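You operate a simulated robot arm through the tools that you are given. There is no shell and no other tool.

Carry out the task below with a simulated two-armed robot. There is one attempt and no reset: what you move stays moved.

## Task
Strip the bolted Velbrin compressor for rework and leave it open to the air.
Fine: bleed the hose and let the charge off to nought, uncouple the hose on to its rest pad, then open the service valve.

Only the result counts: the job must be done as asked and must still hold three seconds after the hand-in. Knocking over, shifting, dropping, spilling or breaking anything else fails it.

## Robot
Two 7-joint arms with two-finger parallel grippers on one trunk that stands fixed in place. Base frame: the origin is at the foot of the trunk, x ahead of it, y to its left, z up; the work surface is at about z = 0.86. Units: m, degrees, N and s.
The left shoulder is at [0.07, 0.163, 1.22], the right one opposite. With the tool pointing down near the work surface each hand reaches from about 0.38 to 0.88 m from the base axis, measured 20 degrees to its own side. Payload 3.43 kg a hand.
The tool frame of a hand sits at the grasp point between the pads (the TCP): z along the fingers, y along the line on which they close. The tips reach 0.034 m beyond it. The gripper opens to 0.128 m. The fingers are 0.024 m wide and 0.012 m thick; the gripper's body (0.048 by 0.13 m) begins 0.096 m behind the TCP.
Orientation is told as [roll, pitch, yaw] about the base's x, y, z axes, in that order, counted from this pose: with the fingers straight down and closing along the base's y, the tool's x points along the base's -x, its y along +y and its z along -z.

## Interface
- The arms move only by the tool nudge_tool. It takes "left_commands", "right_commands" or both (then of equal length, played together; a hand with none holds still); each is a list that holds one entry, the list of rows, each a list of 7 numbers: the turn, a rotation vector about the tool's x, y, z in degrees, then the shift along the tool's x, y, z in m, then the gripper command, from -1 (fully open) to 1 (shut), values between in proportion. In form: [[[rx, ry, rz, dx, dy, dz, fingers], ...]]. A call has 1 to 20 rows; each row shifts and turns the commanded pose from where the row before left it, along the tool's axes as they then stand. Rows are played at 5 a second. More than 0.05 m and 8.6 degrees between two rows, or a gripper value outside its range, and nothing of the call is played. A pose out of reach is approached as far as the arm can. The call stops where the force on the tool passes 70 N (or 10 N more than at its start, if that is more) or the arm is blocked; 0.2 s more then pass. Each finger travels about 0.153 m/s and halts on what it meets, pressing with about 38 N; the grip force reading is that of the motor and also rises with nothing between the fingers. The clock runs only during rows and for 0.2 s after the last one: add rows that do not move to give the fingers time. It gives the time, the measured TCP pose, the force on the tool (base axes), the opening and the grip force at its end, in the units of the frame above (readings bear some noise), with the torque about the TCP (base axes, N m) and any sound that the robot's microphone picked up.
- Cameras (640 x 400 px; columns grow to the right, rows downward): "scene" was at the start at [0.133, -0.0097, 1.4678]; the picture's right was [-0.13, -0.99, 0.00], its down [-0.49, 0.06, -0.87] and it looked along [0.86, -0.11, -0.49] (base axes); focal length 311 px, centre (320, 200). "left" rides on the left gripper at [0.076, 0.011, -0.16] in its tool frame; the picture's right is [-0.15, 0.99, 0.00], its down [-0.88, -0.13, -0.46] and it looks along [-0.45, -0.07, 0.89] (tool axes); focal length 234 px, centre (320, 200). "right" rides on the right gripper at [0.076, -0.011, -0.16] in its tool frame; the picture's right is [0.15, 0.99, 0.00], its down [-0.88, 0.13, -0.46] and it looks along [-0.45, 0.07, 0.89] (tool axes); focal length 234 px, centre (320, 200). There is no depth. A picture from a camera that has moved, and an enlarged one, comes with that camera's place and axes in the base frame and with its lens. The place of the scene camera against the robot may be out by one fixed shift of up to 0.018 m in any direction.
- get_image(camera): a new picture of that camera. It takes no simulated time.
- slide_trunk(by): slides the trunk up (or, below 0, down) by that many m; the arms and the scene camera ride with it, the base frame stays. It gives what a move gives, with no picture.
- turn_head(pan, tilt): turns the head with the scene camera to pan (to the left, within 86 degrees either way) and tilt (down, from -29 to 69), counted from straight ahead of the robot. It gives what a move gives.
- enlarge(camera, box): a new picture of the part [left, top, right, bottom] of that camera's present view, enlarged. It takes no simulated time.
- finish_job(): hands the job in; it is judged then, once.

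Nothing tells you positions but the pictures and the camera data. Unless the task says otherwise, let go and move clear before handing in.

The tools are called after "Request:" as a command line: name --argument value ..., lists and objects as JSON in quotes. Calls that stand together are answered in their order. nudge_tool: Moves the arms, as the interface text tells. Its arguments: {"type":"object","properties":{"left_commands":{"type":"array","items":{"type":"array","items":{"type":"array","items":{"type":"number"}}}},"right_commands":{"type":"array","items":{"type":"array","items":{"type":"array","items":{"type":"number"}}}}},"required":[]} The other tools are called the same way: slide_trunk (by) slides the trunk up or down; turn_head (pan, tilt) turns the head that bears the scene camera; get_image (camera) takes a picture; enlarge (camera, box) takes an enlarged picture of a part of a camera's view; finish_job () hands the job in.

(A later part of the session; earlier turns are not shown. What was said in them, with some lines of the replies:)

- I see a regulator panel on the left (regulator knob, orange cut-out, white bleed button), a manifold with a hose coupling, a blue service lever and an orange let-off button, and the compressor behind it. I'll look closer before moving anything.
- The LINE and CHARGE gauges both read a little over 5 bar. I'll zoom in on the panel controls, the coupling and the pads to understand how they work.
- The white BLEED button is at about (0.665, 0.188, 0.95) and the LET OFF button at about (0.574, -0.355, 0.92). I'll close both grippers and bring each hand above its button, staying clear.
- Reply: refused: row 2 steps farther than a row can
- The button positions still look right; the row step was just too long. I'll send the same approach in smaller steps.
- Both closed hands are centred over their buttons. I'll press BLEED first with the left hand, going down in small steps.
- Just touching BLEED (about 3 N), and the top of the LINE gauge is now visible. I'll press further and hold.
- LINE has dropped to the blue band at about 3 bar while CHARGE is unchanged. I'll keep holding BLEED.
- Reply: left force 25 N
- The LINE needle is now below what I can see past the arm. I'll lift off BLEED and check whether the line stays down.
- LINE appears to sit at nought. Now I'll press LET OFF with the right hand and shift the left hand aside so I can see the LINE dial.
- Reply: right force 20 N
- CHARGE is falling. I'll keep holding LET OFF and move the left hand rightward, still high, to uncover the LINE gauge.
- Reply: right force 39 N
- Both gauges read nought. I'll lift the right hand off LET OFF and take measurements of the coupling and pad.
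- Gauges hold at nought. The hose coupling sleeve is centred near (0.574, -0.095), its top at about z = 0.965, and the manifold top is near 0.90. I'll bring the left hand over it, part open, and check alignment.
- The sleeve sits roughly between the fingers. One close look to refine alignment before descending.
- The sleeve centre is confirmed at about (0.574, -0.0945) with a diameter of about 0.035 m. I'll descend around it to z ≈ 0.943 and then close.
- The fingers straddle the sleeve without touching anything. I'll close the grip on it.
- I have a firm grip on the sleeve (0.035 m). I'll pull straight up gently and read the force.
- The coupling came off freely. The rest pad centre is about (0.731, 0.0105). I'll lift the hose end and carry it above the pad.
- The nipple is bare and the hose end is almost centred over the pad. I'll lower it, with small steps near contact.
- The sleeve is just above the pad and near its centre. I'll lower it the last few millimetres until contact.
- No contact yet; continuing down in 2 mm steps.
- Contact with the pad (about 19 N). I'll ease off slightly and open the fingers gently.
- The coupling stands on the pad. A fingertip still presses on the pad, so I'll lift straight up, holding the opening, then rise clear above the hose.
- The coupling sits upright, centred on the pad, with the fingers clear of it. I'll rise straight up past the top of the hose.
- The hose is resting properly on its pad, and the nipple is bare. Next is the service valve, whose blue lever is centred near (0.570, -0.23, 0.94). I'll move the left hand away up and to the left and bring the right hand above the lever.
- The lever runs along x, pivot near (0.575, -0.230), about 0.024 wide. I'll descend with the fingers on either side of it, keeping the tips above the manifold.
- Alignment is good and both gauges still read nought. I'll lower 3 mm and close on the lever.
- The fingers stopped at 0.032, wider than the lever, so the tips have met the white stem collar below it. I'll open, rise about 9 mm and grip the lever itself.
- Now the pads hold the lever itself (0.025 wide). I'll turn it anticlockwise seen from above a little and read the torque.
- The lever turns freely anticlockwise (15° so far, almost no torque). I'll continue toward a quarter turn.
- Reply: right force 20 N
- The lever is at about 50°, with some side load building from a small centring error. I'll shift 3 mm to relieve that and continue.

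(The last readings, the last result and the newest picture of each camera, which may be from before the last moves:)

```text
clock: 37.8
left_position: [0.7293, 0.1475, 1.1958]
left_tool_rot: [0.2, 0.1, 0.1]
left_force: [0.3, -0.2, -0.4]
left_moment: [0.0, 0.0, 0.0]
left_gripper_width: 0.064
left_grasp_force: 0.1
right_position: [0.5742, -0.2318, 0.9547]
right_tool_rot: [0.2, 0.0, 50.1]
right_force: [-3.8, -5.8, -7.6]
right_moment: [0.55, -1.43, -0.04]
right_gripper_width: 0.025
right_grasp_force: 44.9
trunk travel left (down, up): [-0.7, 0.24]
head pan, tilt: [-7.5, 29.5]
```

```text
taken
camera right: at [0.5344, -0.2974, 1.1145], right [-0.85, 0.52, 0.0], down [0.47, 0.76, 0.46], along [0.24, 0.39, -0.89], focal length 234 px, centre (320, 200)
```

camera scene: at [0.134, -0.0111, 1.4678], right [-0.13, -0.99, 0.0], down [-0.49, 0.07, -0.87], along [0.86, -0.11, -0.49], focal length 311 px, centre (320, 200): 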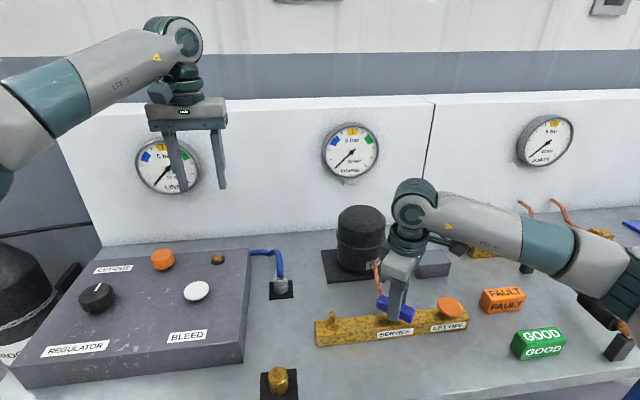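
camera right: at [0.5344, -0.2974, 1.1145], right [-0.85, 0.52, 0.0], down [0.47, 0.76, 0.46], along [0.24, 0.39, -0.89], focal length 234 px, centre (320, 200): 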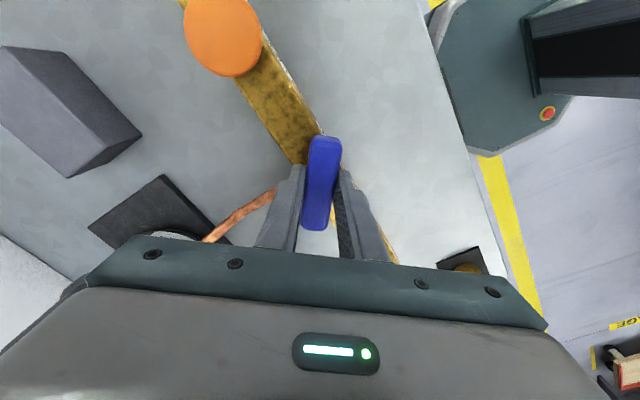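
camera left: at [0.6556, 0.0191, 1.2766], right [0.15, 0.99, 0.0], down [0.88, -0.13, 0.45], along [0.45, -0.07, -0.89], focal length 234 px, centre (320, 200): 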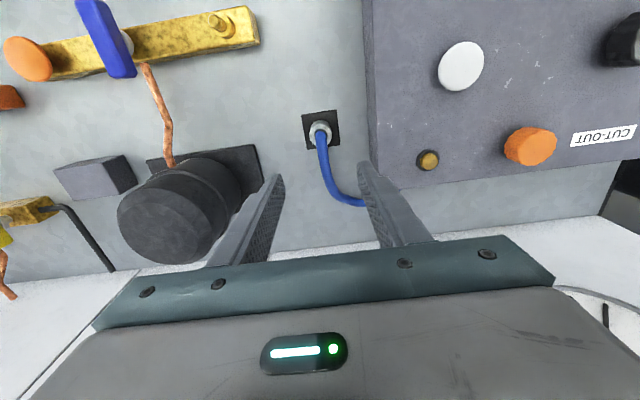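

Forces are moderate again. Continuing the turn from 50° toward 90°, in two stages.

Request:
nudge_tool --right_commands '[[[0, 0, 0, 0, 0.001, 0.001, 1], [0, 0, -7, 0, 0, 0, 1], [0, 0, -7, 0, 0, 0, 1], [0, 0, -6, 0, 0, 0, 1], [0, 0, 0, 0, 0, 0, 1]]]'

Request:
enlarge --camera "scene" --box '[320, 220, 480, 350]'

```text
clock: 39.0
left_position: [0.7285, 0.1442, 1.1959]
left_tool_rot: [0.3, 0.1, 0.1]
left_force: [-0.7, -1.0, -0.3]
left_moment: [0.01, -0.03, 0.01]
left_gripper_width: 0.0639
left_grasp_force: 0.2
right_position: [0.573, -0.2319, 0.9551]
right_tool_rot: [-0.1, 0.2, 56.0]
right_force: [-7.4, -40.3, 1.1]
right_moment: [-0.61, 0.4, -0.04]
right_gripper_width: 0.0253
right_grasp_force: 45.3
right hand out of reach, approached as far as the arm can: row 2, 3, 4
trunk travel left (down, up): [-0.7, 0.24]
head pan, tilt: [-7.5, 29.5]
```

```text
3.08 times, centred on (400, 285) of scene
camera zoom: at [0.1319, -0.0171, 1.468], right [-0.13, -0.99, 0.0], down [-0.49, 0.07, -0.87], along [0.86, -0.11, -0.49], focal length 957 px, centre (74, -62)
```

zoom: 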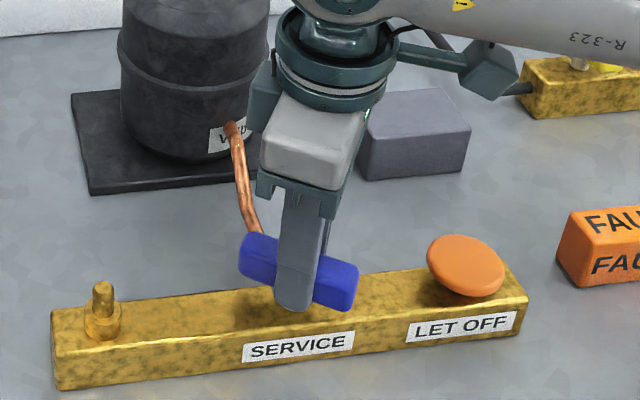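

The right wrist hit its limit at about 56°. I'll back off to relieve the strain and release the lever, then finish the last part by pushing the lever end with closed fingers.

Request:
nudge_tool --right_commands '[[[0, 0, 7, 0, 0, 0, 1], [0, 0, 6, 0, 0, 0, 1], [0, 0, 0, 0, 0, 0, 0.8], [0, 0, 0, 0, 0, 0, 0.4], [0, 0, 0, 0, 0, 0, 0.2]]]'

Request:
enlarge --camera "scene" --box '[320, 220, 480, 350]'

Request:
get_image --camera "right"

```text
clock: 40.2
left_position: [0.7283, 0.1436, 1.1964]
left_tool_rot: [0.0, -0.1, -0.1]
left_force: [0.3, -0.3, 0.6]
left_moment: [0.04, 0.0, -0.03]
left_gripper_width: 0.0643
left_grasp_force: 0.1
right_position: [0.5736, -0.2276, 0.9551]
right_tool_rot: [0.0, -0.1, 43.1]
right_force: [-0.3, -1.6, 0.4]
right_moment: [0.04, -0.03, 0.01]
right_gripper_width: 0.0513
right_grasp_force: 0.1
trunk travel left (down, up): [-0.7, 0.24]
head pan, tilt: [-7.5, 29.5]
```

```text
3.08 times, centred on (400, 285) of scene
camera zoom: at [0.1325, -0.0123, 1.4679], right [-0.13, -0.99, 0.0], down [-0.49, 0.07, -0.87], along [0.86, -0.11, -0.49], focal length 957 px, centre (74, -62)
```

zoom: 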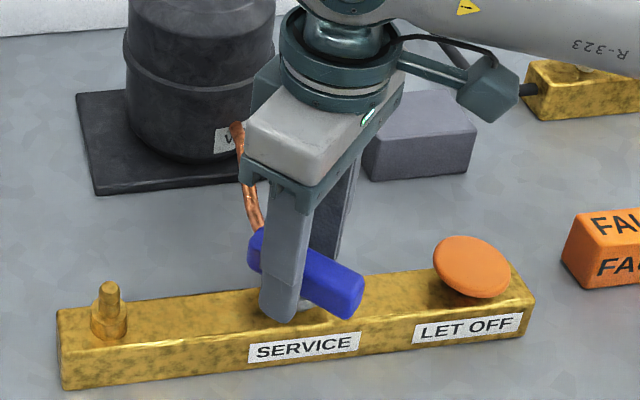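

```text
taken
camera right: at [0.5259, -0.2878, 1.1151], right [-0.78, 0.62, 0.0], down [0.55, 0.7, 0.46], along [0.29, 0.36, -0.89], focal length 234 px, centre (320, 200)
```

right: 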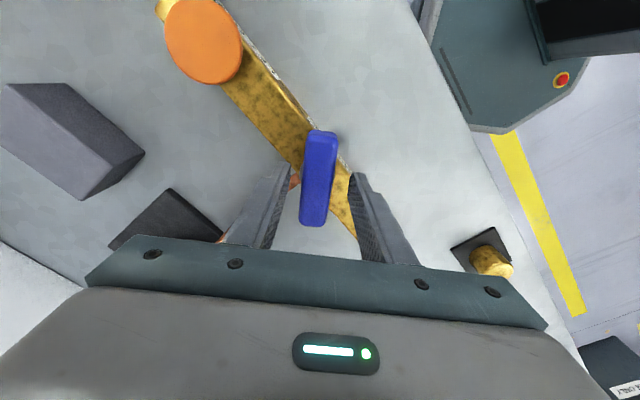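

Released; the lever is at about 45°. I'll rise straight up and turn the wrist back to zero.

Request:
nudge_tool --right_commands '[[[0, 0, 0, 0, 0, -0.04, 0.2], [0, 0, 0, 0, 0, -0.04, 0.2], [0, 0, 7.2, 0, 0, 0, 0.6], [0, 0, 7.2, 0, 0, 0, 1], [0, 0, 7.2, 0, 0, 0, 1], [0, 0, 7.2, 0, 0, 0, 1], [0, 0, 7.2, 0, 0, 0, 1], [0, 0, 7, 0, 0, 0, 1], [0, 0, 0, 0, 0, 0, 1]]]'

Request:
enlarge --camera "scene" --box '[320, 220, 480, 350]'

Request:
enlarge --camera "right" --box '[220, 80, 420, 240]'

```text
clock: 42.2
left_position: [0.7299, 0.1502, 1.195]
left_tool_rot: [0.0, 0.0, 0.1]
left_force: [0.1, 0.8, 0.7]
left_moment: [-0.01, -0.04, 0.01]
left_gripper_width: 0.0639
left_grasp_force: 0.2
right_position: [0.574, -0.2247, 1.0355]
right_tool_rot: [0.0, -0.1, -0.1]
right_force: [-0.3, -0.6, 0.2]
right_moment: [-0.02, -0.03, 0.03]
right_gripper_width: 0.0
right_grasp_force: 32.6
trunk travel left (down, up): [-0.7, 0.24]
head pan, tilt: [-7.5, 29.5]
```

```text
3.08 times, centred on (400, 285) of scene
camera zoom: at [0.133, -0.0097, 1.4678], right [-0.13, -0.99, 0.0], down [-0.49, 0.06, -0.87], along [0.86, -0.11, -0.49], focal length 957 px, centre (74, -62)
```

zoom: 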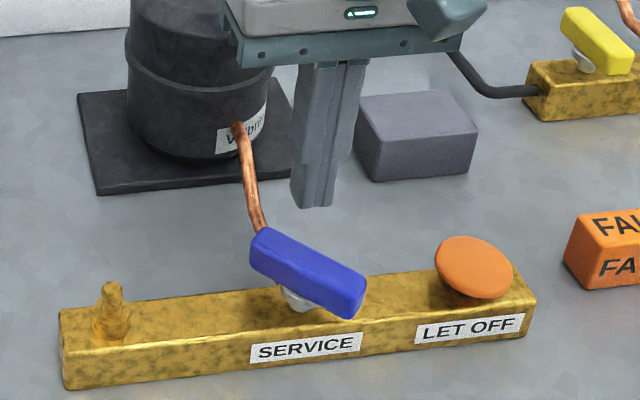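

```text
2.50 times, centred on (320, 160) of right
camera zoom: at [0.4985, -0.2349, 1.1948], right [-0.15, 0.99, 0.0], down [0.88, 0.13, 0.46], along [0.45, 0.07, -0.89], focal length 585 px, centre (320, 300)
```

zoom: 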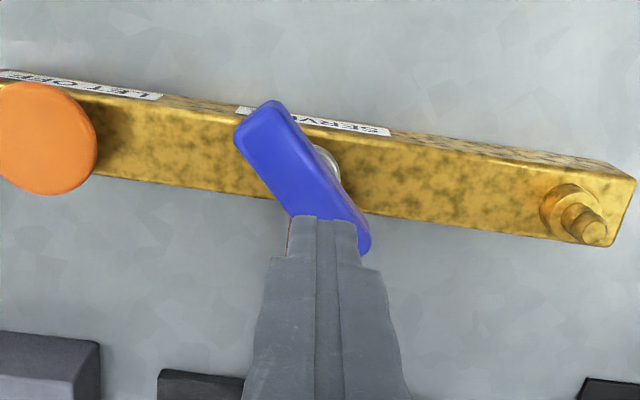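

The lever is at about 45°, needing about 45° more anticlockwise. I'll come down with closed fingers on the near side of the lever's near end, ready to push it toward +x and -y.

Request:
nudge_tool --right_commands '[[[0, 0, 0, 0.03, 0.0035, 0, 1], [0, 0, 0, 0.029, 0.0035, 0, 1], [0, 0, 0, 0, 0, 0.04, 1], [0, 0, 0, 0, 0, 0.039, 1], [0, 0, 0, 0, 0, 0, 1]]]'

Request:
enlarge --camera "scene" --box '[320, 220, 480, 350]'

Request:
enlarge --camera "right" --box '[220, 80, 420, 240]'

```text
clock: 43.4
left_position: [0.7287, 0.1492, 1.1947]
left_tool_rot: [0.0, 0.0, 0.1]
left_force: [0.0, -0.8, 0.1]
left_moment: [-0.01, 0.0, -0.01]
left_gripper_width: 0.0642
left_grasp_force: 0.0
right_position: [0.5144, -0.2167, 0.9564]
right_tool_rot: [0.0, -0.1, 0.2]
right_force: [0.3, -0.3, 0.4]
right_moment: [0.01, -0.01, -0.01]
right_gripper_width: 0.0001
right_grasp_force: 32.7
trunk travel left (down, up): [-0.7, 0.24]
head pan, tilt: [-7.5, 29.5]
```

```text
3.08 times, centred on (400, 285) of scene
camera zoom: at [0.1327, -0.0093, 1.4679], right [-0.13, -0.99, 0.0], down [-0.49, 0.06, -0.87], along [0.86, -0.11, -0.49], focal length 957 px, centre (74, -62)
```

zoom: 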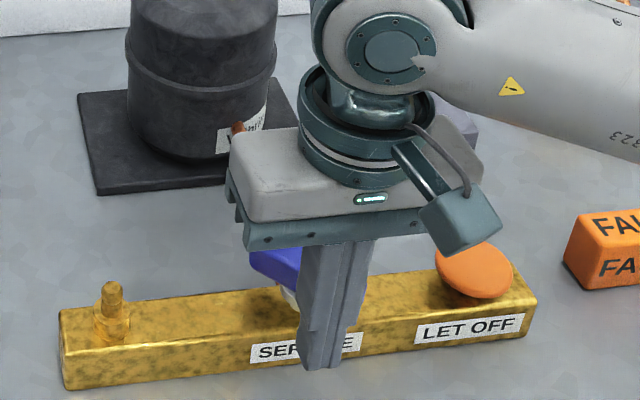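

```text
2.50 times, centred on (320, 160) of right
camera zoom: at [0.4391, -0.2279, 1.1166], right [-0.15, 0.99, 0.0], down [0.88, 0.13, 0.46], along [0.45, 0.07, -0.89], focal length 585 px, centre (320, 300)
```

zoom: 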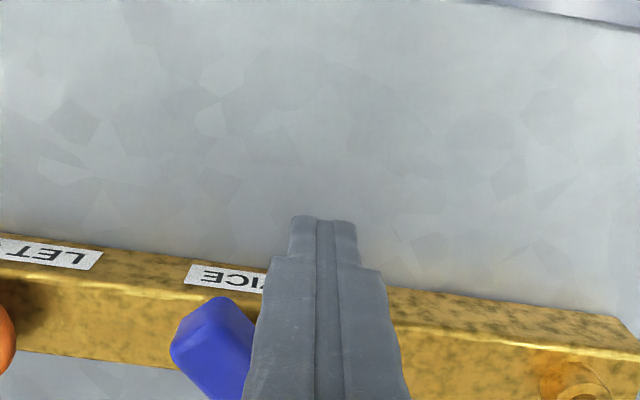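

The fingers are correctly placed on the near/+y side of the lever end. Pushing now in small steps.

Request:
nudge_tool --right_commands '[[[0, 0, 0, -0.009, -0.007, 0, 1], [0, 0, 0, -0.009, -0.007, 0, 1], [0, 0, 0, -0.004, -0.005, 0, 1], [0, 0, 0, -0.004, -0.005, 0, 1], [0, 0, 0, 0, 0, 0, 1]]]'

Request:
enlarge --camera "scene" --box '[320, 220, 480, 350]'

Request:
enlarge --camera "right" --box '[220, 80, 420, 240]'

```text
clock: 44.6
left_position: [0.7296, 0.1485, 1.195]
left_tool_rot: [0.1, 0.1, 0.1]
left_force: [0.1, -0.3, 0.0]
left_moment: [-0.01, 0.01, 0.01]
left_gripper_width: 0.0642
left_grasp_force: 0.0
right_position: [0.54, -0.2427, 0.956]
right_tool_rot: [0.0, -0.2, 0.2]
right_force: [-0.8, -0.1, 0.1]
right_moment: [0.02, 0.08, 0.01]
right_gripper_width: 0.0
right_grasp_force: 33.0
trunk travel left (down, up): [-0.7, 0.24]
head pan, tilt: [-7.5, 29.5]
```

```text
3.08 times, centred on (400, 285) of scene
camera zoom: at [0.1327, -0.0096, 1.4679], right [-0.13, -0.99, 0.0], down [-0.49, 0.06, -0.87], along [0.86, -0.11, -0.49], focal length 957 px, centre (74, -62)
```

zoom: 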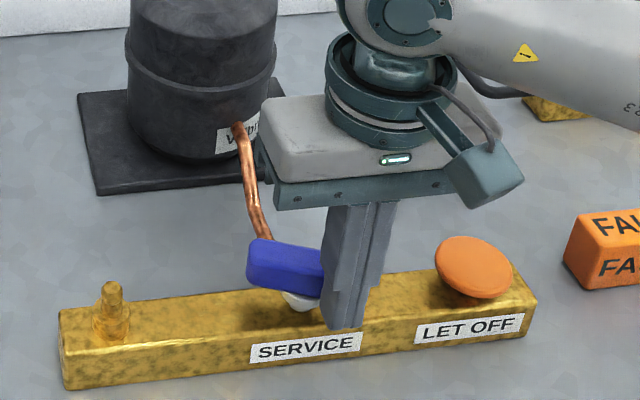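

```text
2.50 times, centred on (320, 160) of right
camera zoom: at [0.4653, -0.2535, 1.117], right [-0.15, 0.99, 0.0], down [0.88, 0.13, 0.46], along [0.45, 0.07, -0.89], focal length 585 px, centre (320, 300)
```

zoom: 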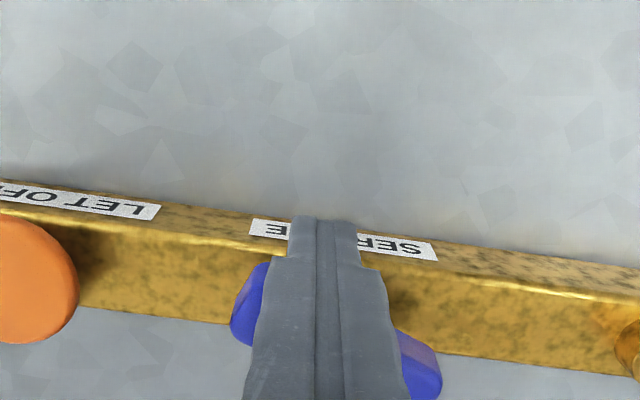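

The lever moves easily and is now past about 65°. I'll continue to bring it in line with the manifold.

Request:
nudge_tool --right_commands '[[[0, 0, 0, -0.004, -0.004, 0, 1], [0, 0, 0, -0.004, -0.004, 0, 1], [0, 0, 0, -0.003, -0.001, 0, 1], [0, 0, 0, 0, 0, 0, 1]]]'

Request:
enlarge --camera "scene" --box '[320, 220, 480, 350]'

Request:
enlarge --camera "right" --box '[220, 80, 420, 240]'

```text
clock: 45.6
left_position: [0.7275, 0.1496, 1.1949]
left_tool_rot: [0.0, 0.0, 0.0]
left_force: [0.1, -0.4, 0.3]
left_moment: [-0.01, -0.02, 0.0]
left_gripper_width: 0.064
left_grasp_force: 0.0
right_position: [0.5506, -0.2493, 0.9563]
right_tool_rot: [0.0, -0.1, 0.3]
right_force: [-8.1, 0.3, 1.1]
right_moment: [0.08, 0.25, 0.01]
right_gripper_width: 0.0
right_grasp_force: 32.6
trunk travel left (down, up): [-0.7, 0.24]
head pan, tilt: [-7.5, 29.5]
```

```text
3.08 times, centred on (400, 285) of scene
camera zoom: at [0.1314, -0.0096, 1.468], right [-0.13, -0.99, 0.0], down [-0.49, 0.06, -0.87], along [0.86, -0.11, -0.49], focal length 957 px, centre (74, -62)
```

zoom: 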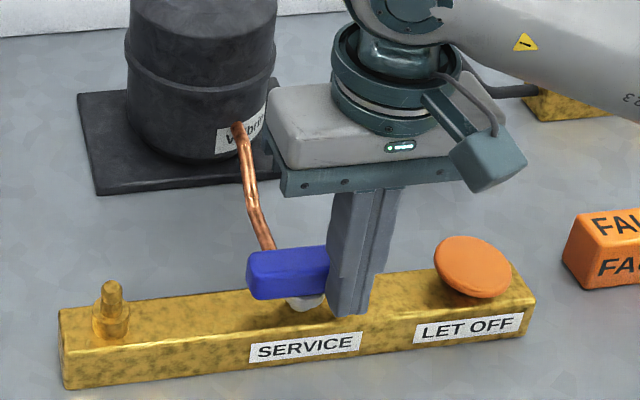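

```text
2.50 times, centred on (320, 160) of right
camera zoom: at [0.4749, -0.2614, 1.1167], right [-0.15, 0.99, 0.0], down [0.88, 0.13, 0.46], along [0.45, 0.07, -0.89], focal length 585 px, centre (320, 300)
```

zoom: 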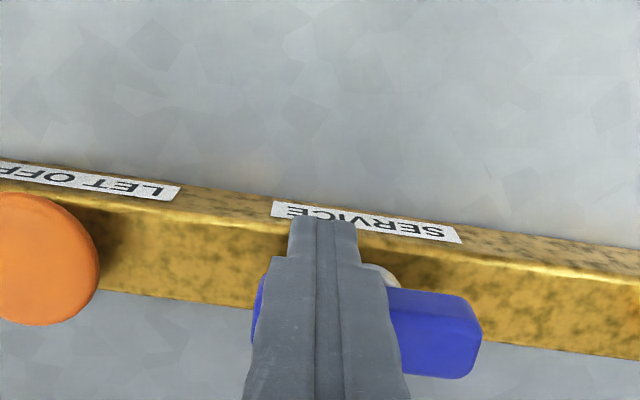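

The lever looks parallel with the manifold, and an 8 N push suggests it has met its stop. I'll back off, lift and check its angle.

Request:
nudge_tool --right_commands '[[[0, 0, 0, 0.02, 0, 0, 1], [0, 0, 0, 0.02, 0, 0, 1], [0, 0, 0, 0, 0, -0.045, 1], [0, 0, 0, 0, 0, -0.045, 1], [0, 0, 0, 0, 0, -0.03, 1], [0, 0, 0, 0, 0, 0, 1]]]'

Request:
enlarge --camera "scene" --box '[320, 220, 480, 350]'

Request:
get_image --camera "right"

Request:
get_image --camera "scene"

```text
clock: 47.0
left_position: [0.7299, 0.1487, 1.195]
left_tool_rot: [0.0, 0.0, 0.1]
left_force: [0.7, -0.4, 0.0]
left_moment: [0.04, -0.01, 0.0]
left_gripper_width: 0.0643
left_grasp_force: 0.0
right_position: [0.5141, -0.2507, 1.0757]
right_tool_rot: [0.0, -0.1, 0.1]
right_force: [0.0, -0.1, -0.7]
right_moment: [0.02, 0.0, -0.02]
right_gripper_width: 0.0001
right_grasp_force: 33.4
trunk travel left (down, up): [-0.7, 0.24]
head pan, tilt: [-7.5, 29.5]
```

```text
3.08 times, centred on (400, 285) of scene
camera zoom: at [0.1332, -0.0099, 1.4678], right [-0.13, -0.99, 0.0], down [-0.49, 0.06, -0.87], along [0.86, -0.11, -0.49], focal length 957 px, centre (74, -62)
```

zoom: 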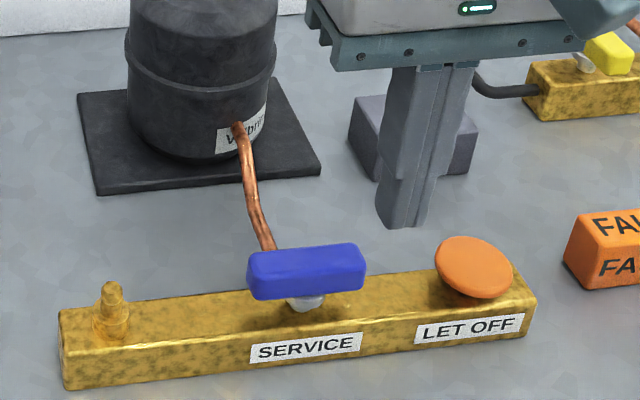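

```text
taken
camera right: at [0.438, -0.2614, 1.2359], right [-0.15, 0.99, 0.0], down [0.88, 0.13, 0.46], along [0.45, 0.07, -0.89], focal length 234 px, centre (320, 200)
```

right: 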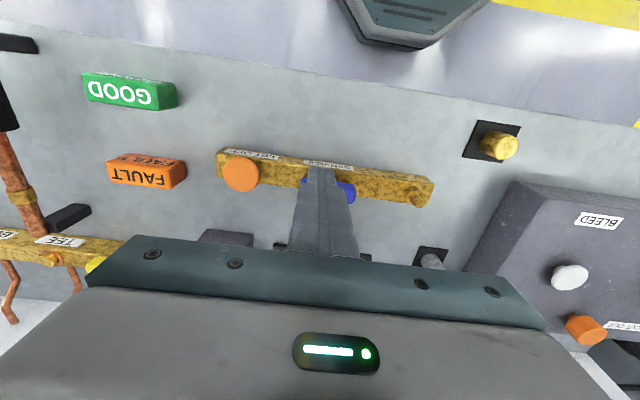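

```text
taken
camera scene: at [0.1332, -0.0099, 1.4678], right [-0.13, -0.99, 0.0], down [-0.49, 0.06, -0.87], along [0.86, -0.11, -0.49], focal length 311 px, centre (320, 200)
```

scene: 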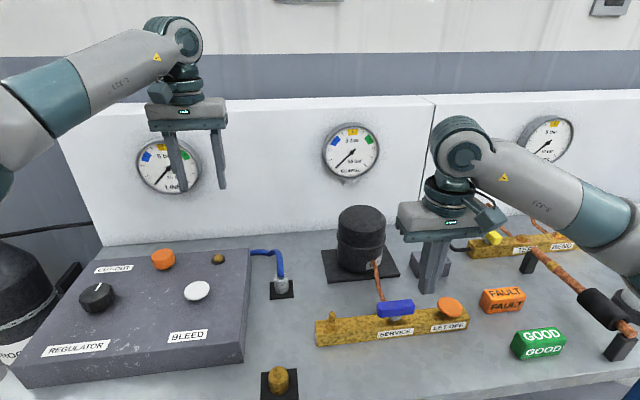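

The lever now lies along the manifold. I'll move the right hand clear and take a precise look at the lever angle, gauges and hose rest.

Request:
nudge_tool --right_commands '[[[0, 0, 0, 0, -0.045, 0, 1], [0, 0, 0, 0, -0.045, 0, 1], [0, 0, 0, 0, -0.03, -0.03, 1], [0, 0, 0, 0, 0, -0.045, 1], [0, 0, 0, 0, 0, 0, 1]]]'

Request:
enlarge --camera "scene" --box '[300, 260, 480, 360]'

Request:
enlarge --camera "right" --box '[240, 100, 520, 280]'

Request:
enlarge --camera "scene" --box '[120, 120, 400, 300]'

```text
clock: 48.2
left_position: [0.7295, 0.1486, 1.1934]
left_tool_rot: [0.0, 0.0, 0.1]
left_force: [-1.0, -0.2, 1.0]
left_moment: [0.03, 0.03, 0.0]
left_gripper_width: 0.0643
left_grasp_force: 0.1
right_position: [0.5151, -0.3727, 1.151]
right_tool_rot: [0.1, 0.0, 0.2]
right_force: [0.2, 0.3, 0.0]
right_moment: [0.0, 0.01, 0.01]
right_gripper_width: 0.0001
right_grasp_force: 32.5
trunk travel left (down, up): [-0.7, 0.24]
head pan, tilt: [-7.5, 29.5]
```

```text
3.56 times, centred on (390, 310) of scene
camera zoom: at [0.1335, -0.0106, 1.4677], right [-0.13, -0.99, 0.0], down [-0.49, 0.07, -0.87], along [0.86, -0.11, -0.49], focal length 1105 px, centre (71, -191)
```

zoom: 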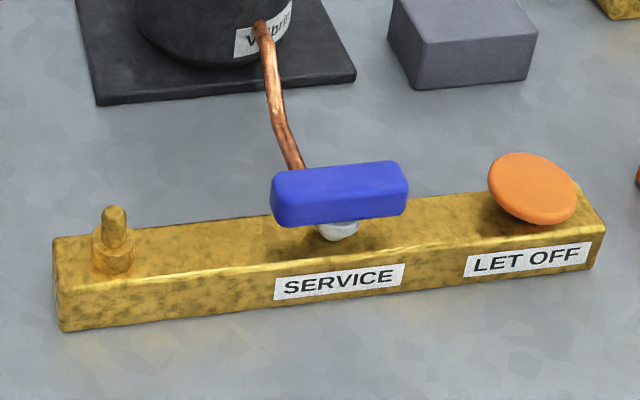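

```text
2.22 times, centred on (380, 190) of right
camera zoom: at [0.4395, -0.3846, 1.3106], right [-0.15, 0.99, 0.0], down [0.88, 0.13, 0.46], along [0.45, 0.07, -0.89], focal length 520 px, centre (187, 222)
```

zoom: 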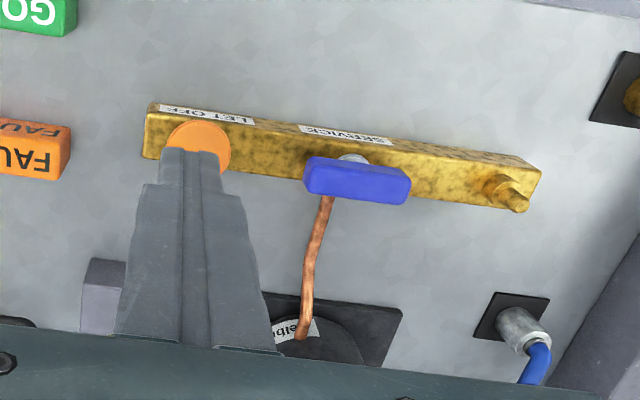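

```text
2.22 times, centred on (260, 210) of scene
camera zoom: at [0.1335, -0.0106, 1.4677], right [-0.13, -0.99, 0.0], down [-0.49, 0.07, -0.87], along [0.86, -0.11, -0.49], focal length 691 px, centre (453, 178)
```

zoom: 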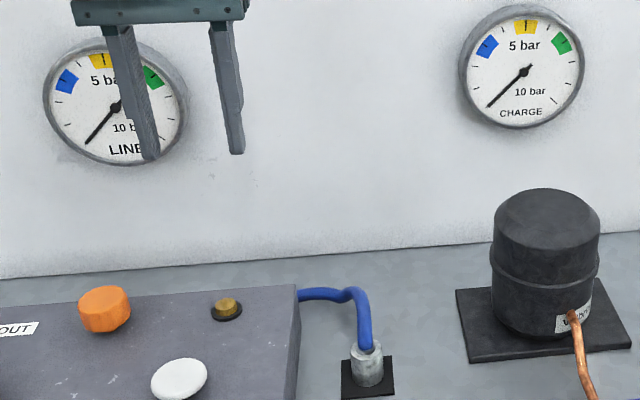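

The lever is parallel with the manifold, both gauges are at nought and the hose sits on its pad. I'll do a last check of the lever stop, the label and the untouched right side before handing in.

Request:
enlarge --camera "scene" --box '[420, 100, 640, 360]'

Request:
enlarge --camera "scene" --box '[330, 200, 420, 290]'

Request:
enlarge --camera "scene" --box '[240, 235, 330, 310]'

Request:
get_image --camera "left"

```text
1.54 times, centred on (530, 230) of scene
camera zoom: at [0.1335, -0.0106, 1.4677], right [-0.13, -0.99, 0.0], down [-0.49, 0.07, -0.87], along [0.86, -0.11, -0.49], focal length 478 px, centre (-3, 154)
```

zoom: 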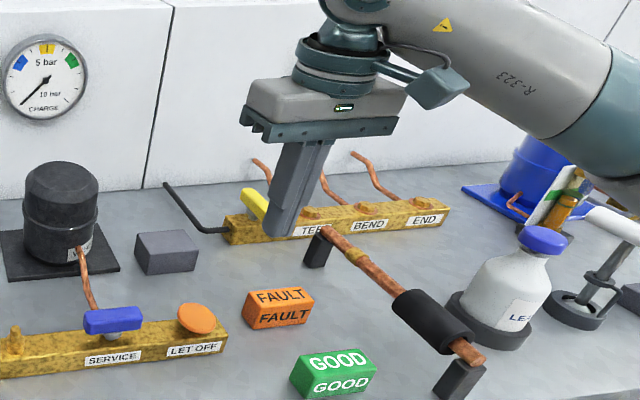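

```text
4.44 times, centred on (375, 245) of scene
camera zoom: at [0.1335, -0.0106, 1.4677], right [-0.13, -0.99, 0.0], down [-0.49, 0.07, -0.87], along [0.86, -0.11, -0.49], focal length 1382 px, centre (76, 0)
```

zoom: 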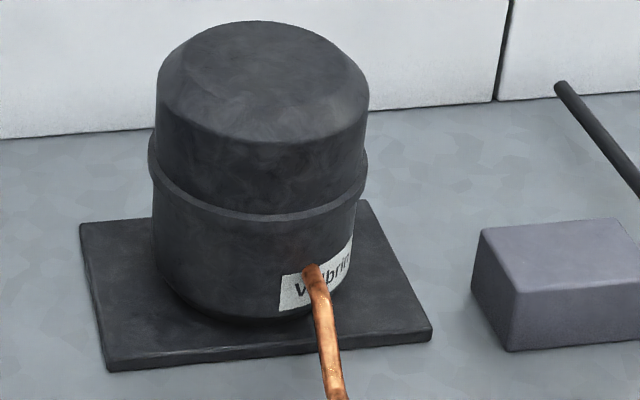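

```text
5.33 times, centred on (285, 272) of scene
camera zoom: at [0.1335, -0.0106, 1.4677], right [-0.13, -0.99, 0.0], down [-0.49, 0.07, -0.87], along [0.86, -0.11, -0.49], focal length 1658 px, centre (507, -187)
```

zoom: 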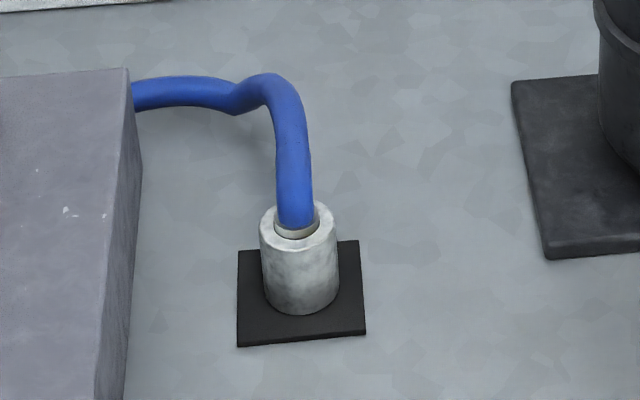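

```text
taken
camera left: at [0.6557, 0.1591, 1.3555], right [0.15, 0.99, 0.0], down [0.88, -0.13, 0.45], along [0.45, -0.07, -0.89], focal length 234 px, centre (320, 200)
```

left: 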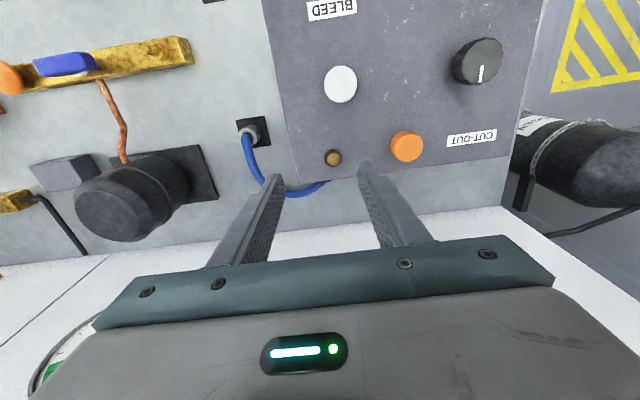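

Everything checks out:
- The line and charge gauges read nought.
- The coupling stands on its rest pad.
- The nipple is open and uncapped.
- The service lever is a full quarter turn open, in line with the manifold.
- Both hands are clear and nothing else has moved.

I'm handing the job in.

Request:
finish_job

```text
The job is handed in.
```

The Velbrin compressor is stripped for rework and open to the air, and the job is handed in. I don't have the judge's result.

- **Hose and charge:** I held BLEED until the LINE gauge read nought, then LET OFF until CHARGE did too. Both stayed at nought through my last check.
- **Hose:** The coupling pulled off freely and stands upright on its rest pad. I left the nipple uncapped.
- **Service valve:** The blue lever has had a quarter turn anticlockwise and now lies along the manifold. I took that as open, because the line had bled down without the charge dropping while the lever was crosswise.

The right wrist reached its limit at about 56° while turning the lever. I let go and pushed the lever the rest of the way with closed fingers.

I left the regulator, the cut-out and the brass cap as they were. Nothing else looked disturbed in the final pictures.
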